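You operate a simulated robot arm through the tools that you are given. There is no shell and no other tool. Be economical: measure what you need, move in short steps, check, and stop when the job is done.

Carry out the task below with a simulated two-armed robot. There is one attempt and no reset: what you move stays moved.

TASK
Hold each one steady: meter to 3 m and zeroed, lamp switched on.
Fine: then stand both on the blue trolley. Set down upright: meter, lamp.
Where things are to end (x, y in the base frame): meter within 0.06 m of [0.46, 0.9]; lamp within 0.06 m of [0.66, 0.91].

It is judged by the outcome, as a careful person would: the job done as asked, and still so three seconds after it is handed in. It fails if anything else is knocked over, pushed out of place, dropped, spilled or broken.

THE ROBOT
Two 7-joint arms with two-finger parallel grippers on one trunk, on a base that drives. Base frame: it is fixed to the floor where the robot stands at the start and does not move with it; the origin is under the middle of the robot, x ahead of it, y to its left, z up; the surface under the hand at the start is at about z = 0.75. Lengths are in m, angles in degrees, forces in N, time in s.
The left shoulder is at the start at [0.02, 0.113, 1.172], the right one opposite. With the tool pointing down near the work surface each hand reaches from about 0.14 to 0.58 m from the robot's upright axis, wherever it stands, measured 20 degrees to its own side. Places, roughly: lamp switch [0.4, -0.3, 0.9]; meter knob [0.5, 0, 0.9]; top of the blue trolley [0.6, 0.8, 0.6]; zero key [0.4, 0, 0.8]. Payload 1.57 kg a hand.
Tool frame (each hand has its own): the origin (TCP) lies between the finger pads and is the grasp point; the fingertips stand 0.03 m ahead of it; z points along the fingers, y is the line along which they close. Largest opening 0.08 m; finger width 0.017, thickness 0.012; the body of the gripper, 0.04 by 0.082 m, starts 0.08 m behind the TCP.
Orientation is that of the tool frame in the base frame, as [roll, pitch, yaw] about the fixed x, y, z axes, in that order (R = Rz(yaw) Ry(pitch) Rx(roll)). With the fingers straight down and closing along the base's y, the tool's x points along the base's -x, its y along +y and its z along -z.

THE INTERFACE
- The arms move only by the tool step_arm. It takes "left_rows", "right_rows" or both (then of equal length, played together; a hand with none holds still); each is a list of rows, each an object of numbers (a shift or turn left out is 0, a gripper value left out holds the last): "x", "y", "z": the shift along the tool's x, y, z in m; "ax", "ay", "az": the turn, a rotation vector about the tool's x, y, z in degrees; "gripper": the finger opening in m, from 0 to 0.08. In form: [{"x": .., "y": .., "z": .., "ax": .., "ay": .., "az": .., "gripper": ..}, ...]. A call has 1 to 20 rows; each row is the pose to reach, as a shift and turn from the pose commanded when the call began, along the tool's axes at that moment. Each row takes 0.2 s and may step no farther than 0.05 m and 8.6 degrees from the row before; otherwise, or with a gripper value out of range, the whole call is refused. A pose out of reach is approached as far as the arm can. The call stops where the force on the tool passes 90 N (or 10 N more than at its start, if that is more) or the arm is blocked; 0.2 s more then pass. Each finger travels about 0.045 m/s and halts on what it meets, pressing with about 43 N; the grip force reading is that of the motor and also rises with nothing between the fingers. The clock runs only during rows and for 0.2 s after the last one: add rows that repeat a pose to give the fingers time. It gives the time, the measured TCP pose, the force on the tool (base axes), the opening and the grip force at its end, in the units of the frame above (readings bear some noise), with the torque about the TCP (base axes, N m) and any sound that the robot's microphone picked up.
- Cameras (640 x 400 px; columns grow to the right, rows downward): "scene" is now at [0.1005, 0.0114, 1.3081]; the picture's right is [0.14, -0.99, 0.00], its down [-0.47, -0.07, -0.88] and it looks along [0.87, 0.13, -0.47] (base axes); focal length 214 px, centre (320, 200). "left" rides on the left gripper at [0.072, 0.007, -0.122] in its tool frame; the picture's right is [-0.09, 1.00, 0.00], its down [-0.84, -0.08, -0.54] and it looks along [-0.54, -0.05, 0.84] (tool axes); focal length 238 px, centre (320, 200). "right" rides on the right gripper at [0.072, -0.007, -0.122] in its tool frame; the picture's right is [0.09, 1.00, 0.00], its down [-0.84, 0.08, -0.54] and it looks along [-0.54, 0.05, 0.84] (tool axes); focal length 238 px, centre (320, 200).
- get_image(camera): a new picture of that camera. No time passes.
- slide_trunk(by): slides the trunk up (or, below 0, down) by that many m; the arms and the scene camera ride with it, the base frame stays. It gives what a move gives, with no picture.
- roll_base(legs): drives the robot by 1 to 6 legs, each [ahead, left, turn to the left] in m, m and degrees, along the robot's own axes; the way and the turn of a leg run together, so that a leg with both is an arc; at most 1.5 m and 180 degrees a leg. The arms and the cameras ride along, it lands a little off, and it stops where it bumps. It gives what a move gives.
- turn_head(pan, tilt): turns the head with the scene camera to pan (to the left, within 80 degrees either way) and tilt (down, from -29 to 69), counted from straight ahead of the robot. It gives what a move gives.
- point_at(camera, pixels): for up to 12 pixels [column, row] of the newest picture of that camera ("zoom" is the newest enlarged one), the place [x, y, z] in the base frame of the surface seen there, good to about 0.002 m. No time passes.
- zoom(camera, box): a new picture of the part [left, top, right, bottom] of that camera's present view, enlarged. No time passes.
- close_job(): hands the job in; it is judged then, once.

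Work in short steps. Measure before you move; look again where a grasp or a placing could have gone wrong, and mend it. You have 80 turns and 70 pictures in all, those below and enlarged ones among them. Open the grippers and draw the arms clear of the work before you hand the job in, unless the task says otherwise; then end with one line.

The tools are called as name(argument=value, ...) on one line, values as JSON. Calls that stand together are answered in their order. step_arm: Moves the arms, as the interface text tells. Its arguments: {"type":"object","properties":{"left_rows":{"type":"array"},"right_rows":{"type":"array"}},"required":[]} The other tools are called the same way: slide_trunk (by) slides the trunk up or down; roll_base (legs) drives the base; turn_head (pan, tilt) turns the head that bears the scene camera; get_image (camera) takes a picture; point_at (camera, pixels) gives the place of the surface under pixels of a picture; zoom (camera, box) takes an enlarged picture of a part of a camera's view; close_job () hands the job in.

At the start:

```text
t: 0.0
left_tcp_pos: [0.4646, 0.1733, 1.2299]
left_ee_rot: [-179.9, 0.1, 179.9]
left_ft_force: [-0.2, -0.4, -0.3]
left_wrist_torque: [-0.03, 0.01, -0.01]
left_width: 0.0801
left_finger_force: 0.1
right_tcp_pos: [0.4373, -0.1501, 1.2162]
right_ee_rot: [-180.0, 0.0, -180.0]
right_ft_force: [-0.1, 0.1, 0.4]
right_wrist_torque: [-0.01, -0.01, 0.05]
right_width: 0.0802
right_finger_force: 0.1
trunk travel left (down, up): [-0.225, 0.345]
robot x, y, heading: [0.0002, 0.0011, 0.3]
head pan, tilt: [8.3, 28.1]
```

scene: 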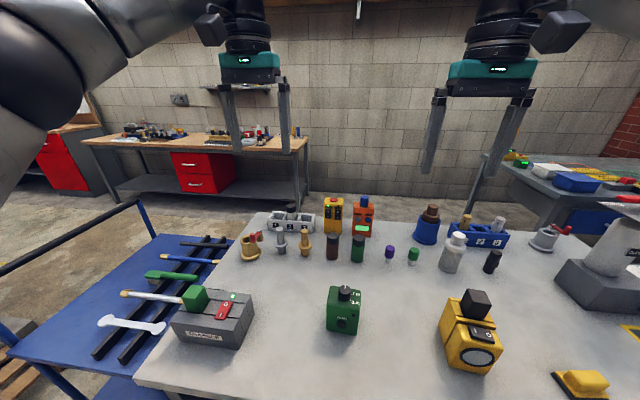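
right: 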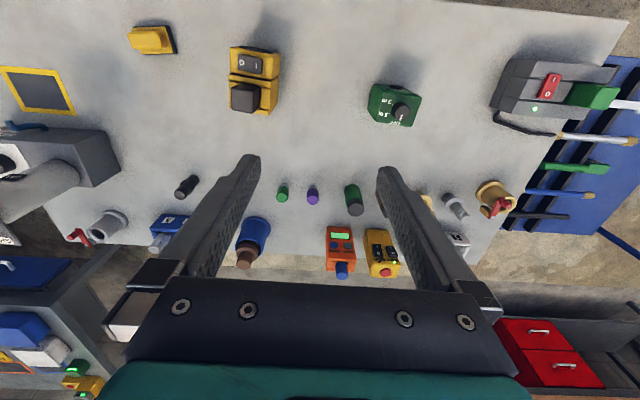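
left: 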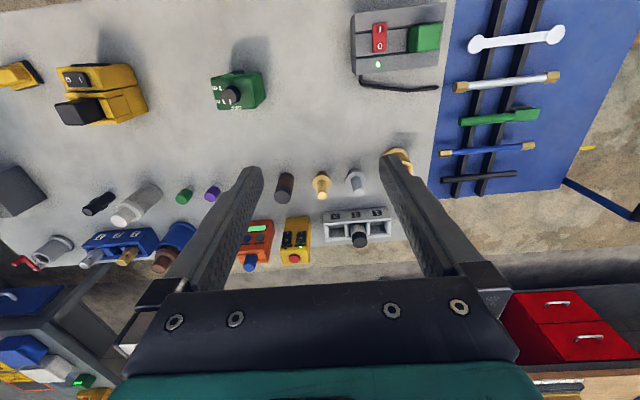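

The green meter sits near pixel (343,310) in the scene view and the yellow lamp near (470,335). I'll enlarge both for a closer look.

zoom(camera="scene", box=[300, 270, 390, 350])

zoom(camera="scene", box=[420, 275, 520, 385])

zoom(camera="left", box=[190, 50, 290, 130])

zoom(camera="right", box=[210, 30, 300, 130])

```text
5.00 times, centred on (345, 310) of scene
```

zoom: 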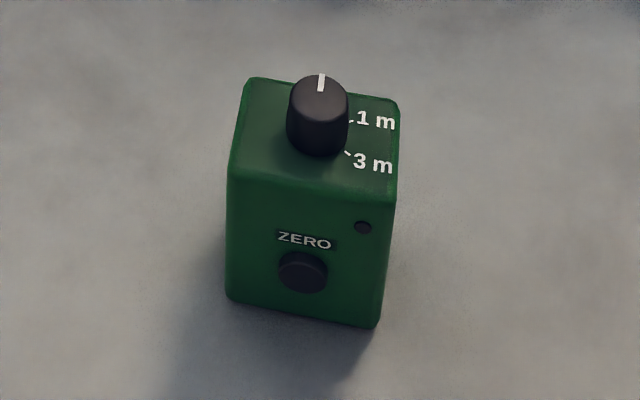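

```text
3.64 times, centred on (470, 330) of scene
```

zoom: 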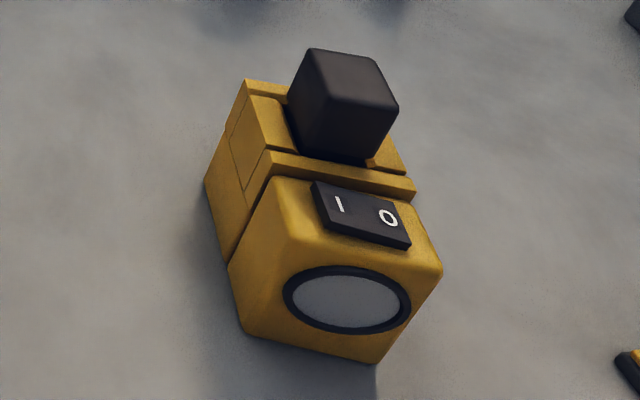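

```text
5.00 times, centred on (240, 90) of left
```

zoom: 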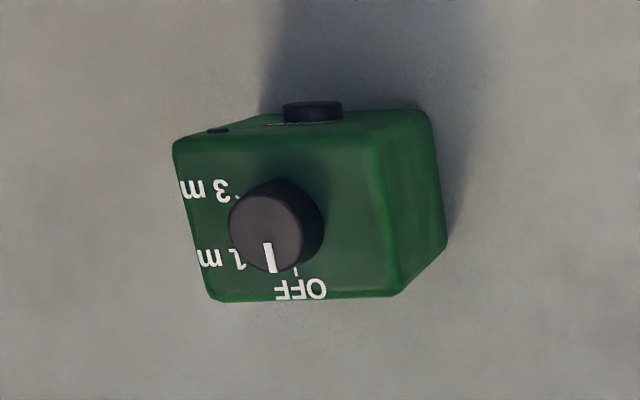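

```text
4.00 times, centred on (255, 80) of right
```

zoom: 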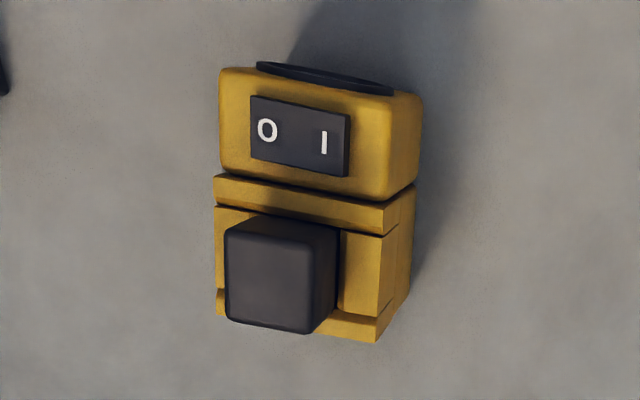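

I'll measure key points of the meter and the lamp in the scene picture, and the trolley's surface too.

point_at(camera="scene", pixels=[[333, 287], [359, 292], [328, 304], [357, 308], [345, 289], [345, 294], [328, 328], [356, 333], [341.6, 324.4], [320, 340], [353.5, 315.5]])

point_at(camera="scene", pixels=[[475.2, 331.4], [488.7, 335], [470, 290], [485, 292.5], [488, 302], [466, 300], [478, 358], [462, 330], [450, 364], [484, 372], [502, 348], [497, 327]])

point_at(camera="right", pixels=[[241.5, 63], [256.5, 65.5], [233, 60], [272, 65], [232, 88], [273, 92], [278, 70], [404, 111], [376, 95], [419, 101], [415, 122], [371, 117]])

turn_head(pan=55, tilt=35)

get_image(camera="scene")

```text
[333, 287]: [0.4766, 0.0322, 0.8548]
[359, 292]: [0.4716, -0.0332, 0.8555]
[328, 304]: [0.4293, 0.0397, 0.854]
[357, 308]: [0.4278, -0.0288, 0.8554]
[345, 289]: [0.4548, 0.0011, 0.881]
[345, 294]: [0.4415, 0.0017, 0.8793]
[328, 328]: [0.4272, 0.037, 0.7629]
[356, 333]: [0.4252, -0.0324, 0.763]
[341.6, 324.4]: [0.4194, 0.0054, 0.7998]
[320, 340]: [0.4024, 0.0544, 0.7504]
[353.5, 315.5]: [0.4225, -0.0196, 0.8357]
```

```text
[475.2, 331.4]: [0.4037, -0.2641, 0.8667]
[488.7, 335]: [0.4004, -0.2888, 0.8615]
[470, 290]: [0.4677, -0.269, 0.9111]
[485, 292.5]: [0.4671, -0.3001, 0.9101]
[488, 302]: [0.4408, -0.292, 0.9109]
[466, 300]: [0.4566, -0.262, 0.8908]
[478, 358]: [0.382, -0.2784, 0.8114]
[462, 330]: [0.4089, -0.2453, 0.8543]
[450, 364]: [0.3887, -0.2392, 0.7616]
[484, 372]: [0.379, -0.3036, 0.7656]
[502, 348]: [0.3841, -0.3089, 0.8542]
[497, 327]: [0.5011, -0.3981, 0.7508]
```

```text
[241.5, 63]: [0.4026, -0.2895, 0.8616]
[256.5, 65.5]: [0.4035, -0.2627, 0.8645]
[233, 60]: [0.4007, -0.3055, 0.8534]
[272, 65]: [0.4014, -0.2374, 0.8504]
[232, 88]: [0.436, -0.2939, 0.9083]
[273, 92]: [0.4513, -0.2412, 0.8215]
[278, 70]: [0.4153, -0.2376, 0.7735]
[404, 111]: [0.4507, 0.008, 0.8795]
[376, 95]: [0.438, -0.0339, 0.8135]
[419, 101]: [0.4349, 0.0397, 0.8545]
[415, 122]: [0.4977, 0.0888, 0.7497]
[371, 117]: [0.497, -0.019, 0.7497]
```

```text
t: 1.1
left_tcp_pos: [0.4639, 0.1724, 1.23]
left_ee_rot: [-180.0, 0.1, 180.0]
left_ft_force: [0.2, 0.2, -0.2]
left_wrist_torque: [-0.02, -0.01, 0.0]
left_width: 0.08
left_finger_force: 0.1
right_tcp_pos: [0.4371, -0.1486, 1.2139]
right_ee_rot: [-180.0, 0.1, -180.0]
right_ft_force: [0.3, -1.0, 0.2]
right_wrist_torque: [0.0, -0.01, 0.02]
right_width: 0.0799
right_finger_force: 0.0
trunk travel left (down, up): [-0.225, 0.345]
robot x, y, heading: [-0.0013, 0.0019, -0.1]
head pan, tilt: [55.0, 35.0]
```

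```text
62 pictures are left
```

scene: 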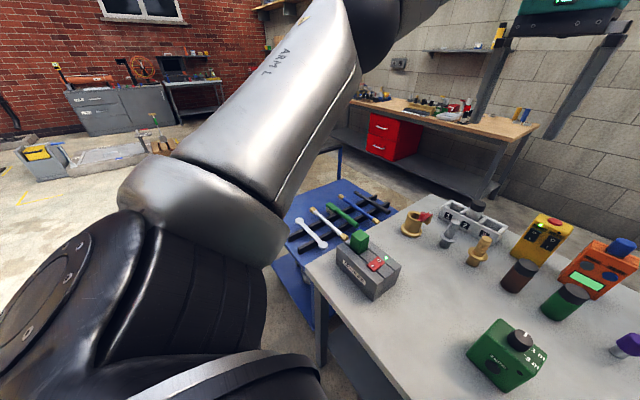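

The left arm hides part of the scene view, but the left hand's picture shows the trolley at upper right. I'll measure it there, and query the tools lying on it in the scene view.

point_at(camera="left", pixels=[[540, 80], [580, 60], [600, 100], [580, 150], [550, 20], [450, 90], [480, 43], [555, 35], [495, 85], [540, 115], [535, 147], [620, 20]])

point_at(camera="scene", pixels=[[322, 245], [300, 222], [350, 238], [384, 210], [337, 212], [350, 190], [340, 155], [338, 185], [380, 185], [295, 210], [360, 243], [372, 265]])

zoom(camera="left", box=[340, 0, 640, 190])

```text
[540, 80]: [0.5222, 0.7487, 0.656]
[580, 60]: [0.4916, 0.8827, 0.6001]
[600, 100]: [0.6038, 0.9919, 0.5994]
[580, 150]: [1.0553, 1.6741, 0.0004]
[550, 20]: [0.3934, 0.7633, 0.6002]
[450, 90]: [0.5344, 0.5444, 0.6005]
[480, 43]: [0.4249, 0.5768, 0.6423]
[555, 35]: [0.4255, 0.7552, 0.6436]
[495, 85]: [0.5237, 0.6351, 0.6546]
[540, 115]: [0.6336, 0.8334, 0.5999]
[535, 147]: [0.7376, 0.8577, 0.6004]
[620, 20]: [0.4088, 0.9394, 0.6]
```

```text
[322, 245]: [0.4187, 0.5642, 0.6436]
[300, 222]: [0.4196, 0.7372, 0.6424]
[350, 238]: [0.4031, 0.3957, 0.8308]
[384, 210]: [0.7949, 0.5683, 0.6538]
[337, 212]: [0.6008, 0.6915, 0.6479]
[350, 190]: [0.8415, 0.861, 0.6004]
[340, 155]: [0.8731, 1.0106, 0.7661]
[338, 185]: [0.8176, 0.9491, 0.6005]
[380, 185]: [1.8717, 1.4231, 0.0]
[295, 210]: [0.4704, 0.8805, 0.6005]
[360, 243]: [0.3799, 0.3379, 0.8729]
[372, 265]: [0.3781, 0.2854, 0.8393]
```

```text
2.11 times, centred on (490, 95) of left
```

zoom: 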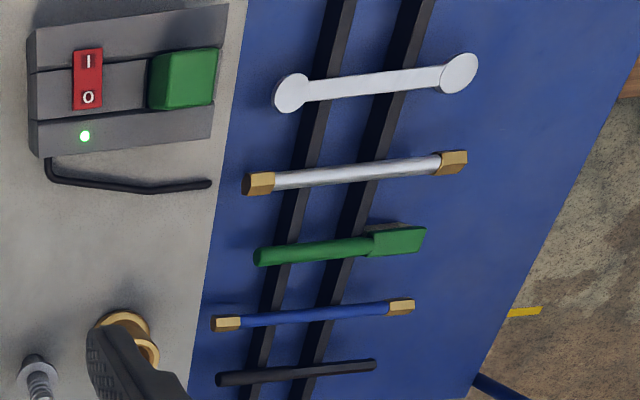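

The meter's box is about 0.055 (x) by 0.07 (y), with its top at z 0.855 and the knob near (0.45, 0.002). The trolley at z 0.60 is clear for y > 0.78. I'll turn the left hand so it closes along x, and bring the right hand over the meter for a view of the marks.

step_arm(left_rows=[{"az": 8.2}, {"az": 16.4}, {"az": 24.6}, {"az": 32.8}, {"az": 41}, {"az": 49.2}, {"az": 57.4}, {"az": 65.6}, {"az": 73.8}, {"az": 82}, {"az": 90}, {"az": 90, "y": 0.0}], right_rows=[{"y": 0.012}, {"y": 0.025}, {"y": 0.037}, {"y": 0.05}, {"y": 0.062, "z": 0.01}, {"y": 0.075, "z": 0.02}, {"y": 0.087, "z": 0.03}, {"y": 0.1, "z": 0.04}, {"y": 0.112, "z": 0.05}, {"y": 0.125, "z": 0.06}, {"y": 0.138, "z": 0.07}, {"y": 0.151, "x": -0.013, "z": 0.08}])

get_image(camera="right")

```text
t: 3.7
left_tcp_pos: [0.4649, 0.1727, 1.229]
left_ee_rot: [-180.0, 0.0, 89.9]
left_ft_force: [-0.8, 0.5, 0.4]
left_wrist_torque: [-0.02, 0.01, 0.01]
left_width: 0.0802
left_finger_force: 0.0
right_tcp_pos: [0.4519, 0.0022, 1.136]
right_ee_rot: [179.9, -0.1, 180.0]
right_ft_force: [-0.3, 0.3, -0.1]
right_wrist_torque: [0.0, 0.04, 0.01]
right_width: 0.0799
right_finger_force: 0.1
trunk travel left (down, up): [-0.225, 0.345]
robot x, y, heading: [0.0007, -0.0009, 0.1]
head pan, tilt: [55.0, 35.0]
```

```text
60 pictures are left
```

right: 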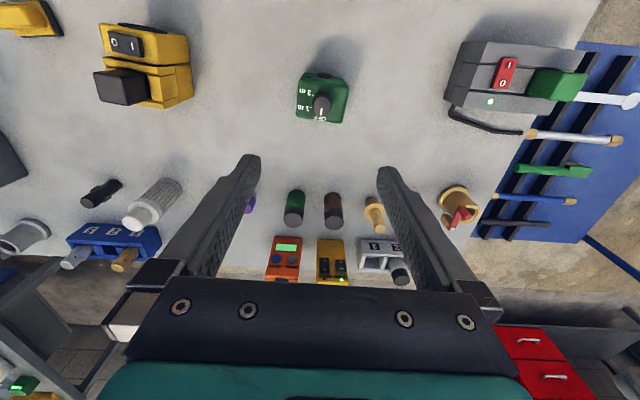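

Next I'll zoom on the meter's top around (322,97) to find the marks, and on the lamp around (145,65).

zoom(camera="right", box=[80, 10, 210, 120])

zoom(camera="right", box=[282, 64, 362, 130])

```text
3.64 times, centred on (145, 65) of right
```

zoom: 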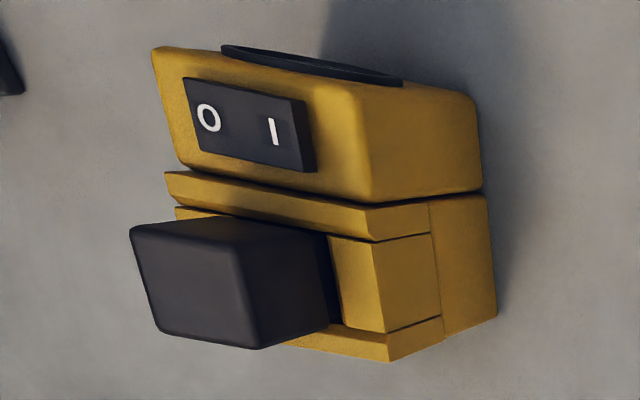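

```text
6.06 times, centred on (322, 97) of right
```

zoom: 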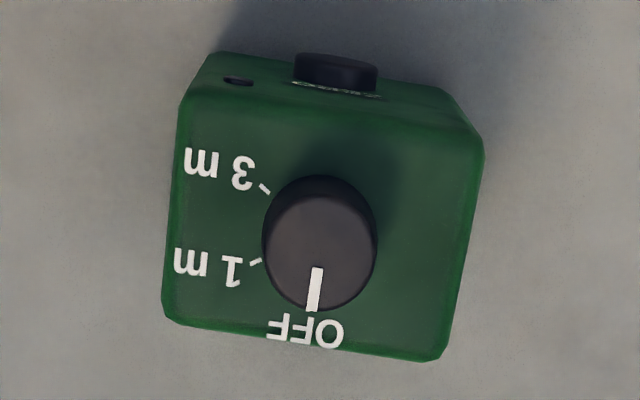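

I'll measure the tick marks, knob pointer and box corners in this enlargement.

point_at(camera="zoom", pixels=[[264, 188], [255, 262], [320, 232], [317, 272], [314, 305], [190, 108], [470, 150], [170, 310], [435, 352], [335, 60], [268, 240], [372, 240]])

```text
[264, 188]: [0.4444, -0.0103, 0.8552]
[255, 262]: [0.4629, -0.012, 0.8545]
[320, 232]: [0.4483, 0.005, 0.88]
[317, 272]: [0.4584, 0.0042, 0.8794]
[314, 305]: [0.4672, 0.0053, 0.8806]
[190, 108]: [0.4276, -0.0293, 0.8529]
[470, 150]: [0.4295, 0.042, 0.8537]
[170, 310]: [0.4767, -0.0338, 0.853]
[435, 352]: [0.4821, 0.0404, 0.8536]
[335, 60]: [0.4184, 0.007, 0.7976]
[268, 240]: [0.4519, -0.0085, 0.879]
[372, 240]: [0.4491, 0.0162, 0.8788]
```

The knob centre is about (0.4535, 0.0045) and 3 m lies about 120° clockwise of OFF; the box is yawed about -3°. I'll tilt the left hand 45° for a grip from the left, and pre-turn the right hand -60°.

step_arm(left_rows=[{"ax": 0.15, "ay": -5.6, "az": 0.36, "z": 0.03}, {"ax": 0.3, "ay": -11.2, "az": 0.7, "z": 0.06, "x": -0.004, "y": -0.003}, {"ax": 0.44, "ay": -16.9, "az": 1.07, "z": 0.1, "x": -0.008, "y": -0.006}, {"ax": 0.6, "ay": -22.5, "az": 1.4, "z": 0.135, "x": -0.012, "y": -0.009}, {"ax": 0.74, "ay": -28.1, "az": 1.8, "z": 0.17, "x": -0.016, "y": -0.0114}, {"ax": 0.9, "ay": -33.7, "az": 2.1, "z": 0.2, "x": -0.016, "y": -0.0114}, {"ax": 1.03, "ay": -39.4, "az": 2.5, "z": 0.235, "x": -0.016, "y": -0.0114}, {"ax": 1.18, "ay": -45, "az": 2.85, "z": 0.265, "x": -0.016, "y": -0.0114}], right_rows=[{"az": -7.5}, {"az": -15}, {"az": -22.5}, {"az": -30}, {"az": -37.5}, {"az": -45}, {"az": -52.5}, {"az": -60}])

turn_head(pan=10, tilt=40)

get_image(camera="scene")

```text
t: 5.5
left_tcp_pos: [0.4533, 0.1574, 0.9666]
left_ee_rot: [179.7, 45.2, 86.9]
left_ft_force: [0.5, -0.6, -0.5]
left_wrist_torque: [-0.03, -0.02, -0.02]
left_width: 0.0799
left_finger_force: 0.1
right_tcp_pos: [0.4256, -0.0042, 1.1318]
right_ee_rot: [-179.8, 0.0, -120.2]
right_ft_force: [-0.6, 1.2, -0.6]
right_wrist_torque: [-0.01, 0.0, 0.04]
right_width: 0.08
right_finger_force: 0.0
right hand out of reach, approached as far as the arm can: row 8
trunk travel left (down, up): [-0.225, 0.345]
robot x, y, heading: [0.0019, -0.0016, 0.1]
head pan, tilt: [55.0, 35.0]
```

```text
t: 6.7
left_tcp_pos: [0.4539, 0.157, 0.9663]
left_ee_rot: [-179.9, 45.0, 87.0]
left_ft_force: [0.2, -0.1, -0.1]
left_wrist_torque: [0.01, 0.0, 0.02]
left_width: 0.08
left_finger_force: 0.1
right_tcp_pos: [0.4257, -0.0043, 1.1311]
right_ee_rot: [-180.0, 0.0, -120.4]
right_ft_force: [-0.3, 0.1, -0.1]
right_wrist_torque: [0.02, 0.0, -0.01]
right_width: 0.0801
right_finger_force: 0.1
trunk travel left (down, up): [-0.225, 0.345]
robot x, y, heading: [0.002, 0.0027, -0.0]
head pan, tilt: [10.0, 40.0]
```

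```text
57 pictures are left
```

scene: 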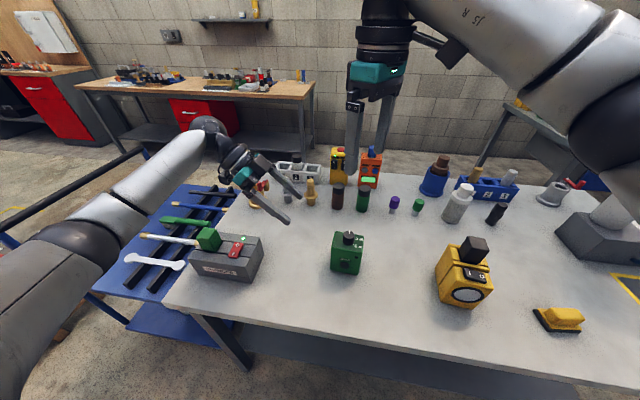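

The left hand is aligned on its standoff. I'll advance 0.17 along its fingers and close on the box's upper left part, clear of the ZERO key.

step_arm(left_rows=[{"z": 0.043}, {"z": 0.086}, {"z": 0.125}, {"z": 0.15}, {"z": 0.171}, {"z": 0.171}])

get_image(camera="scene")

zoom(camera="scene", box=[290, 200, 400, 290])

```text
t: 8.1
left_tcp_pos: [0.4466, 0.0345, 0.8415]
left_ee_rot: [-179.8, 45.0, 87.1]
left_ft_force: [-0.9, -0.4, 0.5]
left_wrist_torque: [-0.03, 0.01, -0.03]
left_width: 0.08
left_finger_force: 0.0
right_tcp_pos: [0.4256, -0.0043, 1.1308]
right_ee_rot: [-179.8, 0.1, -120.5]
right_ft_force: [0.8, -0.3, 0.1]
right_wrist_torque: [0.0, 0.03, -0.02]
right_width: 0.0801
right_finger_force: 0.0
trunk travel left (down, up): [-0.225, 0.345]
robot x, y, heading: [-0.0017, 0.002, 0.0]
head pan, tilt: [10.0, 40.0]
```

```text
56 pictures are left
```

scene: 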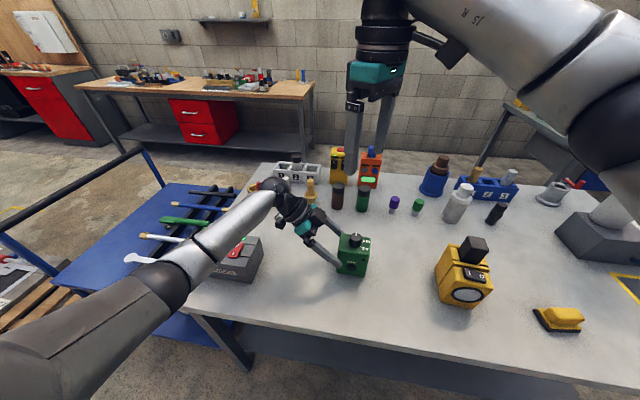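

```text
4.44 times, centred on (345, 245) of scene
```

zoom: 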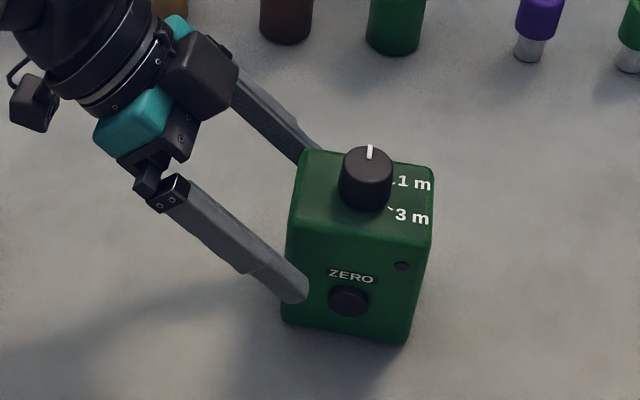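

The hand is 7 mm short in x and the front fingertip is close to the key at (345,300) in the enlargement. I'll shift +7 mm along tool y, back off 6 mm and close.

step_arm(left_rows=[{"y": 0.007, "z": -0.006}, {"y": 0.007, "z": -0.006, "gripper": 0.05}, {"y": 0.007, "z": -0.006, "gripper": 0.04}, {"y": 0.007, "z": -0.006, "gripper": 0.04}, {"y": 0.007, "z": -0.006, "gripper": 0.04}, {"y": 0.007, "z": -0.006, "gripper": 0.04}], right_rows=[{"z": 0.03}, {"z": 0.06}, {"z": 0.09}, {"z": 0.1}, {"z": 0.1}, {"z": 0.1}])

zoom(camera="scene", box=[290, 200, 400, 290])

```text
t: 9.5
left_tcp_pos: [0.4543, 0.0376, 0.8478]
left_ee_rot: [-179.9, 45.1, 87.0]
left_ft_force: [-0.9, -0.3, 1.0]
left_wrist_torque: [-0.12, 0.19, -0.03]
left_width: 0.0596
left_finger_force: 43.3
right_tcp_pos: [0.4251, -0.0041, 1.031]
right_ee_rot: [179.9, -0.1, -120.0]
right_ft_force: [0.3, -0.7, -0.3]
right_wrist_torque: [0.02, -0.02, 0.01]
right_width: 0.0802
right_finger_force: 0.0
trunk travel left (down, up): [-0.225, 0.345]
robot x, y, heading: [-0.0028, -0.0003, -0.1]
head pan, tilt: [10.0, 40.0]
```

```text
4.44 times, centred on (345, 245) of scene
```

zoom: 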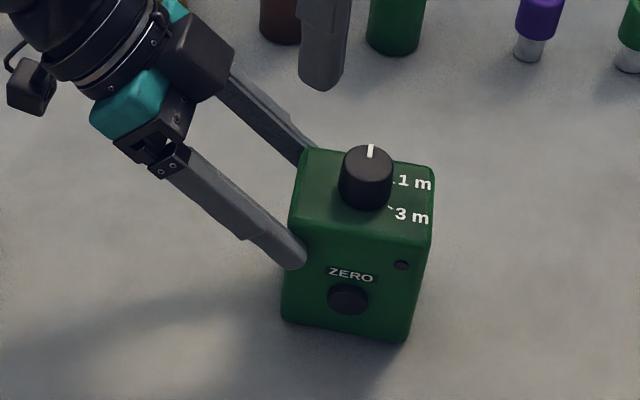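

The meter is gripped (opening 0.0596, 43 N) with the key free. I'll lower the right hand a bit to see whether its lateral offset goes away.

step_arm(right_rows=[{"z": 0.035, "gripper": 0.06}, {"z": 0.07}, {"z": 0.09}, {"z": 0.09}])

```text
t: 10.5
left_tcp_pos: [0.4541, 0.0392, 0.8475]
left_ee_rot: [180.0, 45.0, 87.0]
left_ft_force: [0.4, 0.4, 0.8]
left_wrist_torque: [-0.17, 0.13, -0.05]
left_width: 0.0595
left_finger_force: 42.5
right_tcp_pos: [0.425, -0.0053, 0.9406]
right_ee_rot: [-179.9, 0.1, -120.0]
right_ft_force: [-0.8, 0.1, 0.3]
right_wrist_torque: [-0.01, -0.01, -0.04]
right_width: 0.0598
right_finger_force: 0.0
trunk travel left (down, up): [-0.225, 0.345]
robot x, y, heading: [-0.0012, 0.0024, -0.1]
head pan, tilt: [10.0, 40.0]
```

The offset stays as commanded, so I'll shift by (+0.0295, +0.0095) in base axes to stand over the knob, still above it.

step_arm(right_rows=[{"x": -0.012, "y": -0.01}, {"x": -0.023, "y": -0.0208}, {"x": -0.023, "y": -0.0208}])

zoom(camera="right", box=[200, 60, 440, 210])

```text
t: 11.3
left_tcp_pos: [0.4542, 0.0383, 0.8501]
left_ee_rot: [180.0, 45.0, 87.0]
left_ft_force: [-0.7, -0.2, 1.9]
left_wrist_torque: [-0.1, 0.07, -0.01]
left_width: 0.0595
left_finger_force: 42.5
right_tcp_pos: [0.4325, -0.0021, 0.9422]
right_ee_rot: [179.9, 0.0, -120.0]
right_ft_force: [-0.8, -1.2, -0.4]
right_wrist_torque: [0.0, 0.04, 0.01]
right_width: 0.06
right_finger_force: 0.0
right hand out of reach, approached as far as the arm can: row 1, 2, 3
trunk travel left (down, up): [-0.225, 0.345]
robot x, y, heading: [0.002, -0.0016, 0.0]
head pan, tilt: [10.0, 40.0]
```

```text
2.67 times, centred on (320, 135) of right
```

zoom: 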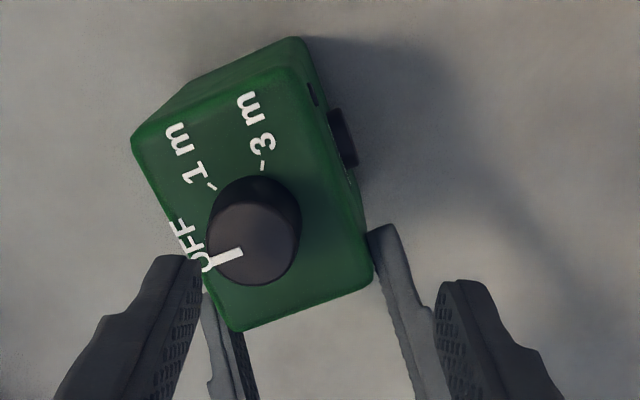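

The -60° pre-turn is out of reach here, so I'll go back to -30° and turn the knob in two 60° turns. Re-aiming over the knob now.

step_arm(right_rows=[{"az": 7.5}, {"az": 15}, {"az": 22.5}, {"az": 30}, {"az": 30, "x": -0.0167, "y": -0.0158}, {"az": 30, "x": -0.0167, "y": -0.0158}])

zoom(camera="right", box=[200, 60, 440, 210])

```text
t: 12.7
left_tcp_pos: [0.453, 0.0391, 0.8488]
left_ee_rot: [180.0, 45.0, 87.0]
left_ft_force: [-0.8, -0.2, 3.1]
left_wrist_torque: [0.06, -0.05, -0.02]
left_width: 0.0596
left_finger_force: 43.1
right_tcp_pos: [0.4544, 0.0044, 0.9389]
right_ee_rot: [-180.0, 0.0, -150.1]
right_ft_force: [-0.7, -1.1, -0.1]
right_wrist_torque: [-0.04, 0.02, 0.02]
right_width: 0.0602
right_finger_force: 0.0
trunk travel left (down, up): [-0.225, 0.345]
robot x, y, heading: [0.0015, 0.0, -0.1]
head pan, tilt: [10.0, 40.0]
```

```text
2.67 times, centred on (320, 135) of right
```

zoom: 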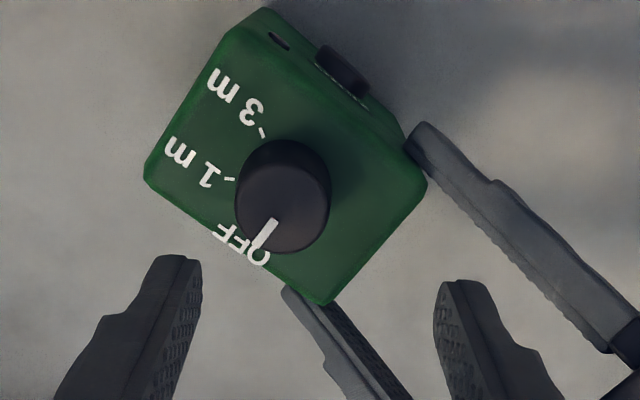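

I'll check the knob's position from this nearer view before lowering.

point_at(camera="zoom", pixels=[[283, 180], [245, 178], [325, 178], [265, 235], [282, 150], [232, 180], [262, 130]])

```text
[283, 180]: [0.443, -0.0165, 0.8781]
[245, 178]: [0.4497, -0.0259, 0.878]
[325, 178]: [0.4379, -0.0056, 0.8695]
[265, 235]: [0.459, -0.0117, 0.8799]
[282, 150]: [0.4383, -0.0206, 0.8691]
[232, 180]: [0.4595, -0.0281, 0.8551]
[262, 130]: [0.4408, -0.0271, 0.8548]
```

These readings put the knob about 0.018 off in y from before, so I'll cross-check with the scene camera.

zoom(camera="scene", box=[290, 200, 400, 290])

point_at(camera="zoom", pixels=[[392, 185], [390, 208], [366, 160], [347, 185], [388, 185], [350, 300], [310, 160], [428, 172], [300, 245], [405, 262], [365, 185]])

```text
4.44 times, centred on (345, 245) of scene
```

zoom: 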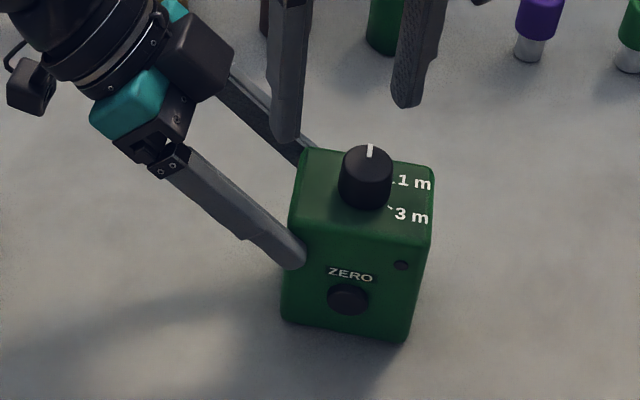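

```text
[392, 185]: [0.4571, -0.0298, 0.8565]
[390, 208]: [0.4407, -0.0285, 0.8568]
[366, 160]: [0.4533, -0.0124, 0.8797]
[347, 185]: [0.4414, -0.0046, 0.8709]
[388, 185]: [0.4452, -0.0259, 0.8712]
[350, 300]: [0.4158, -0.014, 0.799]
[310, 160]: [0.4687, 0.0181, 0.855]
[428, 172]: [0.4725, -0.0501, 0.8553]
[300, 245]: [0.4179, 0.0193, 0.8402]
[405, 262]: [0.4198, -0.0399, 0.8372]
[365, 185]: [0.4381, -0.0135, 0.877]
```

The meter was nudged about 18 mm toward -y during the left approach, leaving a shallow grip. I'll open, advance 18 mm in -y and re-close, moving the right hand up and to the knob's new position (0.450, -0.0145).

step_arm(right_rows=[{"z": -0.03}, {"z": -0.04}, {"z": -0.04}, {"z": -0.04}, {"z": -0.04}], left_rows=[{"gripper": 0.08}, {"gripper": 0.08}, {"gripper": 0.08}, {"gripper": 0.08}, {"gripper": 0.08}])

zoom(camera="scene", box=[290, 200, 400, 290])

zoom(camera="right", box=[200, 60, 440, 210])

point_at(camera="zoom", pixels=[[200, 70], [300, 40], [150, 170], [290, 270], [390, 170], [395, 150], [425, 125], [300, 300]])

```text
t: 13.9
left_tcp_pos: [0.454, 0.0375, 0.8478]
left_ee_rot: [-180.0, 45.0, 87.0]
left_ft_force: [0.1, 0.6, 0.2]
left_wrist_torque: [0.01, 0.04, -0.04]
left_width: 0.0802
left_finger_force: 0.2
right_tcp_pos: [0.4534, 0.0028, 0.9799]
right_ee_rot: [-180.0, 0.0, -150.0]
right_ft_force: [0.3, 0.4, 0.1]
right_wrist_torque: [-0.02, -0.03, -0.01]
right_width: 0.0601
right_finger_force: 0.0
trunk travel left (down, up): [-0.225, 0.345]
robot x, y, heading: [0.0016, 0.0017, -0.1]
head pan, tilt: [10.0, 40.0]
```

```text
4.44 times, centred on (345, 245) of scene
```

zoom: 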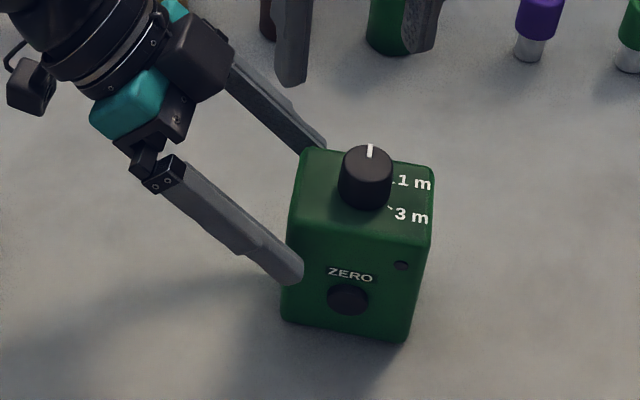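

```text
2.67 times, centred on (320, 135) of right
```

zoom: 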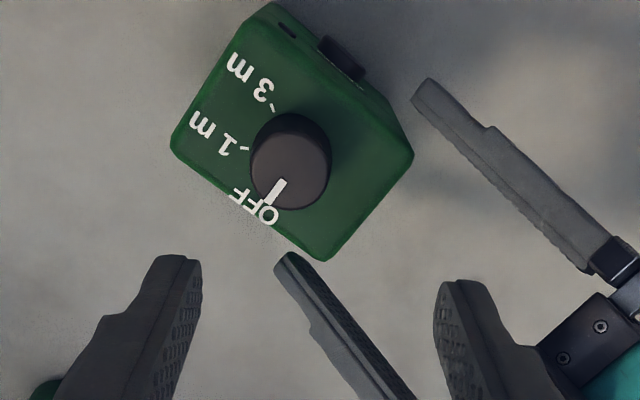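

```text
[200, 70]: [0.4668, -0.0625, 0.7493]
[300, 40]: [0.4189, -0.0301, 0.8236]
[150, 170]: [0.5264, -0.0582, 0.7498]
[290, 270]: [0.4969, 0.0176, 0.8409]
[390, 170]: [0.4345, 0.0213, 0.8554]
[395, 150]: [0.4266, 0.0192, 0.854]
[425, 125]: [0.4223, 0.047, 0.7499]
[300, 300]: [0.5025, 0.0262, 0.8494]
```

The box's left face is at y≈0.022 and the fingers straddle it evenly. I'll advance 22 mm in -y and close.

step_arm(left_rows=[{"x": -0.008, "z": 0.008, "y": -0.001}, {"x": -0.0156, "z": 0.0156, "y": -0.001}, {"x": -0.0156, "z": 0.0156, "y": -0.001, "gripper": 0.05}, {"x": -0.0156, "z": 0.0156, "y": -0.001, "gripper": 0.04}, {"x": -0.0156, "z": 0.0156, "y": -0.001, "gripper": 0.04}, {"x": -0.0156, "z": 0.0156, "y": -0.001, "gripper": 0.04}])

zoom(camera="scene", box=[290, 200, 400, 290])

zoom(camera="right", box=[200, 60, 440, 210])

point_at(camera="zoom", pixels=[[273, 107], [243, 149], [290, 158], [255, 150], [328, 155], [290, 205], [310, 135], [395, 145]])

```text
t: 15.3
left_tcp_pos: [0.4531, 0.0171, 0.8486]
left_ee_rot: [-180.0, 45.1, 87.0]
left_ft_force: [1.3, 0.5, -0.4]
left_wrist_torque: [0.06, -0.15, -0.01]
left_width: 0.0599
left_finger_force: 37.8
right_tcp_pos: [0.4551, 0.002, 0.9796]
right_ee_rot: [-179.9, 0.0, -150.0]
right_ft_force: [0.0, 0.2, 0.1]
right_wrist_torque: [0.0, -0.01, -0.06]
right_width: 0.06
right_finger_force: 0.0
trunk travel left (down, up): [-0.225, 0.345]
robot x, y, heading: [-0.0005, 0.0002, 0.2]
head pan, tilt: [10.0, 40.0]
```

```text
4.44 times, centred on (345, 245) of scene
```

zoom: 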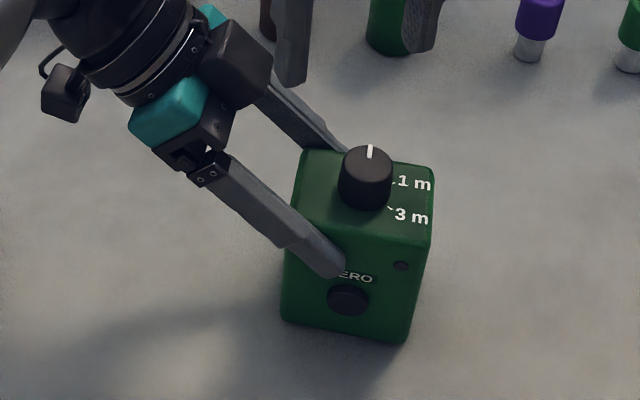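

```text
2.67 times, centred on (320, 135) of right
```

zoom: 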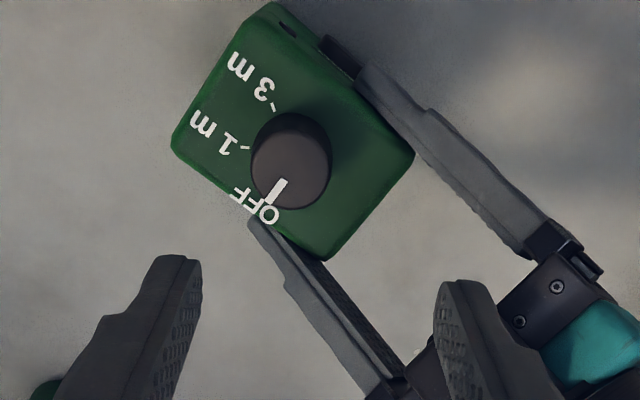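

```text
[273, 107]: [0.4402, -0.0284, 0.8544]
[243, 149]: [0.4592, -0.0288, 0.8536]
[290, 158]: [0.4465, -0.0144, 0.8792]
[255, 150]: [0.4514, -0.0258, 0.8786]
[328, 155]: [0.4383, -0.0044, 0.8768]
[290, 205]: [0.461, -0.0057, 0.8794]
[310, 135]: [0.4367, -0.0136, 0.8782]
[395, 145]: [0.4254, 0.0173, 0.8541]
```

A solid grip now, and the knob centre is about (0.4497, -0.013). I'll narrow the right gripper, move over the knob and go down until the tips are about 5 mm above the box top.

step_arm(right_rows=[{"x": 0.0122, "y": -0.0115, "gripper": 0.045}, {"x": 0.0122, "y": -0.0115, "z": 0.02}, {"x": 0.0122, "y": -0.0115, "z": 0.04}, {"x": 0.0122, "y": -0.0115, "z": 0.06}, {"x": 0.0122, "y": -0.0115, "z": 0.08}, {"x": 0.0122, "y": -0.0115, "z": 0.088}, {"x": 0.0122, "y": -0.0115, "z": 0.088}])

zoom(camera="scene", box=[290, 200, 400, 290])

zoom(camera="right", box=[200, 100, 440, 250])

```text
t: 16.9
left_tcp_pos: [0.4521, 0.0161, 0.8489]
left_ee_rot: [-180.0, 45.0, 87.0]
left_ft_force: [-0.5, -1.2, 0.0]
left_wrist_torque: [0.0, -0.02, -0.03]
left_width: 0.0599
left_finger_force: 42.6
right_tcp_pos: [0.4495, -0.0134, 0.8913]
right_ee_rot: [180.0, -0.1, -150.0]
right_ft_force: [0.1, 0.3, -0.2]
right_wrist_torque: [-0.01, 0.02, 0.01]
right_width: 0.045
right_finger_force: 0.1
trunk travel left (down, up): [-0.225, 0.345]
robot x, y, heading: [-0.0019, -0.0009, 0.2]
head pan, tilt: [10.0, 40.0]
```

```text
4.44 times, centred on (345, 245) of scene
```

zoom: 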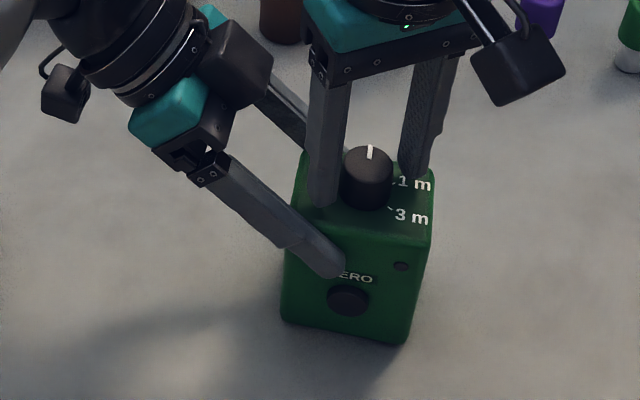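

```text
2.67 times, centred on (320, 175) of right
```

zoom: 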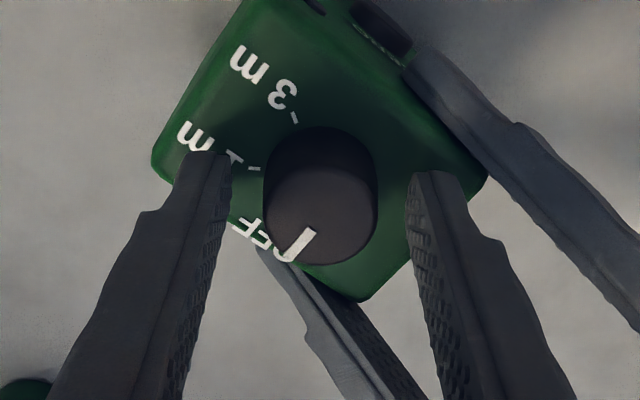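

The fingers straddle the knob evenly. Now I'll close on it and turn 60° clockwise.

step_arm(right_rows=[{"gripper": 0.02}, {"gripper": 0.02}, {"gripper": 0.02}, {"az": 7.5}, {"az": 15}, {"az": 22.5}, {"az": 30}, {"az": 37.5}, {"az": 45}, {"az": 52.5}, {"az": 60}, {"az": 62}, {"az": 62}])

zoom(camera="scene", box=[290, 200, 400, 290])

```text
t: 19.7
left_tcp_pos: [0.4517, 0.0162, 0.8493]
left_ee_rot: [-180.0, 45.0, 87.0]
left_ft_force: [-1.3, -5.6, -0.2]
left_wrist_torque: [0.1, 0.18, -0.04]
left_width: 0.0596
left_finger_force: 43.8
right_tcp_pos: [0.4508, -0.0124, 0.892]
right_ee_rot: [-179.9, 0.0, 147.9]
right_ft_force: [0.5, 3.7, 2.5]
right_wrist_torque: [0.08, -0.21, 0.01]
right_width: 0.0279
right_finger_force: 38.1
trunk travel left (down, up): [-0.225, 0.345]
robot x, y, heading: [-0.0019, 0.0004, -0.1]
head pan, tilt: [10.0, 40.0]
```

```text
4.44 times, centred on (345, 245) of scene
```

zoom: 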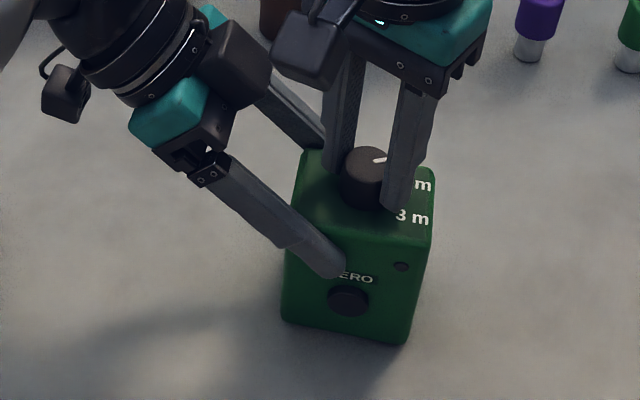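

The knob is at about 60° (1 m). I'll open, turn back 60° and regrip for the second turn, to keep the right camera clear of the left gripper.

step_arm(right_rows=[{"gripper": 0.045}, {"gripper": 0.045}, {"gripper": 0.045}, {"az": -7.5}, {"az": -15}, {"az": -22.5}, {"az": -30}, {"az": -37.5}, {"az": -45}, {"az": -52.5}, {"az": -60}, {"az": -60}])

zoom(camera="right", box=[200, 100, 440, 250])

```text
t: 22.3
left_tcp_pos: [0.4529, 0.0168, 0.8489]
left_ee_rot: [-180.0, 45.1, 87.0]
left_ft_force: [0.9, 0.6, 0.6]
left_wrist_torque: [0.01, -0.18, 0.04]
left_width: 0.0597
left_finger_force: 42.8
right_tcp_pos: [0.4502, -0.0128, 0.8917]
right_ee_rot: [-180.0, 0.0, -151.9]
right_ft_force: [0.0, 0.6, -0.2]
right_wrist_torque: [0.01, 0.02, 0.02]
right_width: 0.045
right_finger_force: 0.0
trunk travel left (down, up): [-0.225, 0.345]
robot x, y, heading: [-0.0026, -0.0005, -0.0]
head pan, tilt: [10.0, 40.0]
```

```text
2.67 times, centred on (320, 175) of right
```

zoom: 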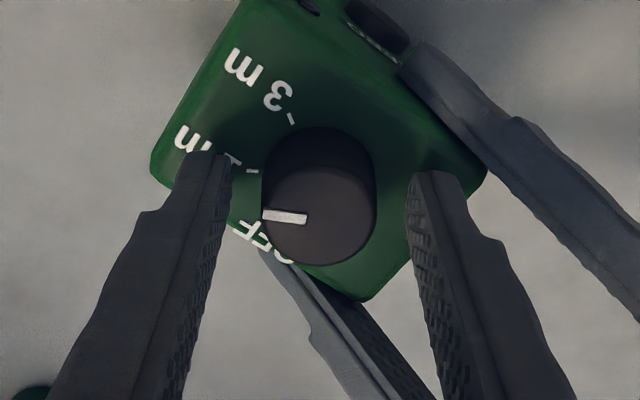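

The pointer now aims at the 1 m tick. I'll grip and turn another 62°.

step_arm(right_rows=[{"gripper": 0.02}, {"gripper": 0.02}, {"gripper": 0.02}, {"az": 7.5}, {"az": 15}, {"az": 22.5}, {"az": 30}, {"az": 37.5}, {"az": 45}, {"az": 52.5}, {"az": 60}, {"az": 62}, {"az": 62}, {"az": 62, "gripper": 0.045}, {"az": 62, "gripper": 0.045}, {"az": 62, "gripper": 0.045}, {"az": 62, "z": -0.04}, {"az": 62, "z": -0.08}])

zoom(camera="right", box=[200, 60, 440, 210])

zoom(camera="scene", box=[290, 200, 400, 290])

```text
t: 26.1
left_tcp_pos: [0.4516, 0.017, 0.8492]
left_ee_rot: [179.9, 45.0, 87.0]
left_ft_force: [-0.7, 0.3, 1.5]
left_wrist_torque: [-0.09, -0.07, 0.04]
left_width: 0.0594
left_finger_force: 42.9
right_tcp_pos: [0.4515, -0.012, 0.9731]
right_ee_rot: [-180.0, -0.1, 146.0]
right_ft_force: [-0.1, -0.4, 0.5]
right_wrist_torque: [0.0, -0.06, 0.02]
right_width: 0.0451
right_finger_force: 0.1
trunk travel left (down, up): [-0.225, 0.345]
robot x, y, heading: [0.0005, 0.0024, 0.0]
head pan, tilt: [10.0, 40.0]
```

```text
2.67 times, centred on (320, 135) of right
```

zoom: 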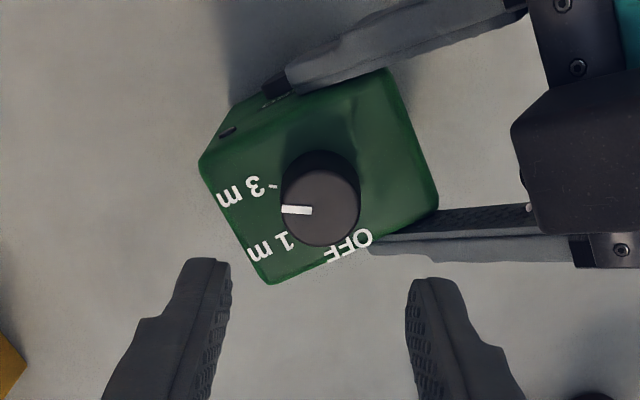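

```text
4.44 times, centred on (345, 245) of scene
```

zoom: 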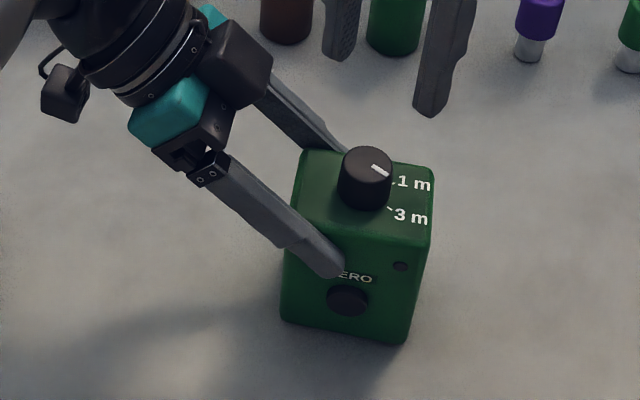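

The pointer appears short of the 3 m tick, so I'll measure the pointer's ends and the knob's rim.

point_at(camera="zoom", pixels=[[374, 165], [380, 169], [387, 174], [366, 150], [345, 165], [366, 183], [391, 185], [389, 208]])

zoom(camera="right", box=[290, 100, 350, 160])

point_at(camera="right", pixels=[[307.5, 138.6], [312, 138.6], [316, 138.9], [303.5, 129.7], [308, 149], [320, 150.5], [334, 138]])

```text
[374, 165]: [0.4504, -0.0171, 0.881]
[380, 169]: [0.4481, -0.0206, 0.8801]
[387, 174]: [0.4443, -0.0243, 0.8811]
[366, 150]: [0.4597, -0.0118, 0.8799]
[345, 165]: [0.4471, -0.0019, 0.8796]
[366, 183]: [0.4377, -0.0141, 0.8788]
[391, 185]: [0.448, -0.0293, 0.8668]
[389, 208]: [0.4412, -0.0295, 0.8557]
```

```text
6.67 times, centred on (320, 130) of right
```

zoom: 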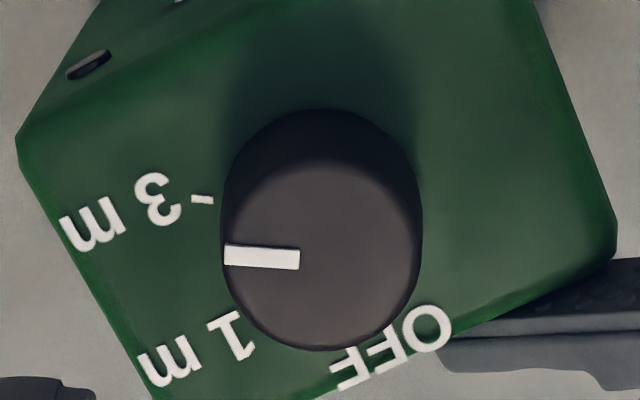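

```text
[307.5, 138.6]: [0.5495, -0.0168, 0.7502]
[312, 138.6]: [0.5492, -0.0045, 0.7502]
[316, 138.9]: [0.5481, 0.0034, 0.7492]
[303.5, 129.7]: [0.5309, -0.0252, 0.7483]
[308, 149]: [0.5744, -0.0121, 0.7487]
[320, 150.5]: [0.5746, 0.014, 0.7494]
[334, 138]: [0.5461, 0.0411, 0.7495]
```

The pointer aims within a few degrees of the 3 m tick (about 121°). Next I'll draw the right hand back, square it up and close it, ready to press the ZERO key at about (0.416, -0.014, 0.799).

step_arm(right_rows=[{"z": -0.03, "gripper": 0}, {"z": -0.06}, {"z": -0.06, "x": 0.026, "y": -0.0196, "az": -8}, {"z": -0.06, "x": 0.052, "y": -0.0392, "az": -16}, {"z": -0.06, "x": 0.078, "y": -0.0588, "az": -24}, {"z": -0.06, "x": 0.104, "y": -0.0785, "az": -32}, {"z": -0.06, "x": 0.104, "y": -0.0785, "az": -34}])

```text
t: 27.7
left_tcp_pos: [0.4526, 0.0162, 0.8493]
left_ee_rot: [180.0, 45.0, 86.9]
left_ft_force: [-0.6, 1.4, 1.6]
left_wrist_torque: [0.05, 0.02, -0.04]
left_width: 0.0599
left_finger_force: 42.7
right_tcp_pos: [0.319, -0.0195, 1.0325]
right_ee_rot: [-180.0, 0.0, -179.9]
right_ft_force: [1.0, 0.3, 0.8]
right_wrist_torque: [-0.03, 0.0, -0.01]
right_width: 0.0
right_finger_force: 22.1
trunk travel left (down, up): [-0.225, 0.345]
robot x, y, heading: [0.0015, -0.0009, -0.1]
head pan, tilt: [10.0, 40.0]
```

I'll pitch the right hand to about 40° below horizontal and bring the closed tips 3 cm in front of the key.

step_arm(right_rows=[{"ay": -7.2, "z": 0.03}, {"ay": -14.3, "z": 0.06}, {"ay": -21.5, "z": 0.1}, {"ay": -28.6, "z": 0.13, "x": -0.01}, {"ay": -35.8, "z": 0.16, "x": -0.02}, {"ay": -43, "z": 0.19, "x": -0.03}, {"ay": -50, "z": 0.2185, "x": -0.043}, {"ay": -50, "z": 0.2185, "x": -0.043}])

zoom(camera="scene", box=[290, 200, 400, 290])

get_image(camera="right")

```text
t: 29.5
left_tcp_pos: [0.4535, 0.0165, 0.8479]
left_ee_rot: [179.9, 45.0, 87.0]
left_ft_force: [0.5, -0.6, 0.3]
left_wrist_torque: [-0.01, -0.06, -0.01]
left_width: 0.0599
left_finger_force: 43.3
right_tcp_pos: [0.3634, -0.0176, 0.8129]
right_ee_rot: [-180.0, 50.1, 179.9]
right_ft_force: [-0.1, -0.3, 0.4]
right_wrist_torque: [0.01, 0.01, 0.01]
right_width: 0.0
right_finger_force: 21.5
trunk travel left (down, up): [-0.225, 0.345]
robot x, y, heading: [0.0, 0.0003, 0.3]
head pan, tilt: [10.0, 40.0]
```

```text
4.44 times, centred on (345, 245) of scene
```

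zoom: 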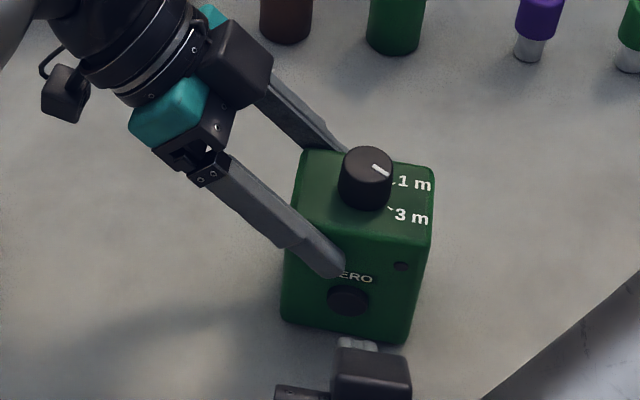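

```text
38 pictures are left
```

right: 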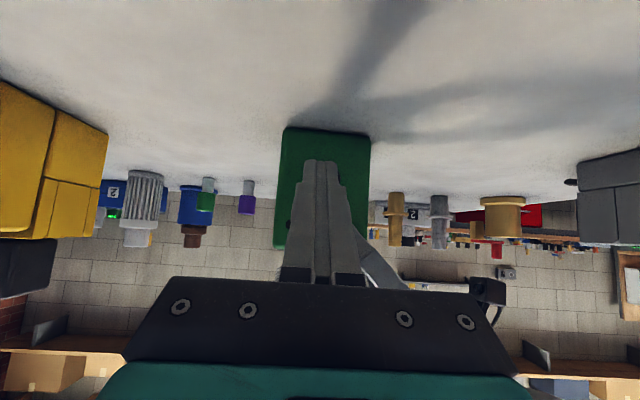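

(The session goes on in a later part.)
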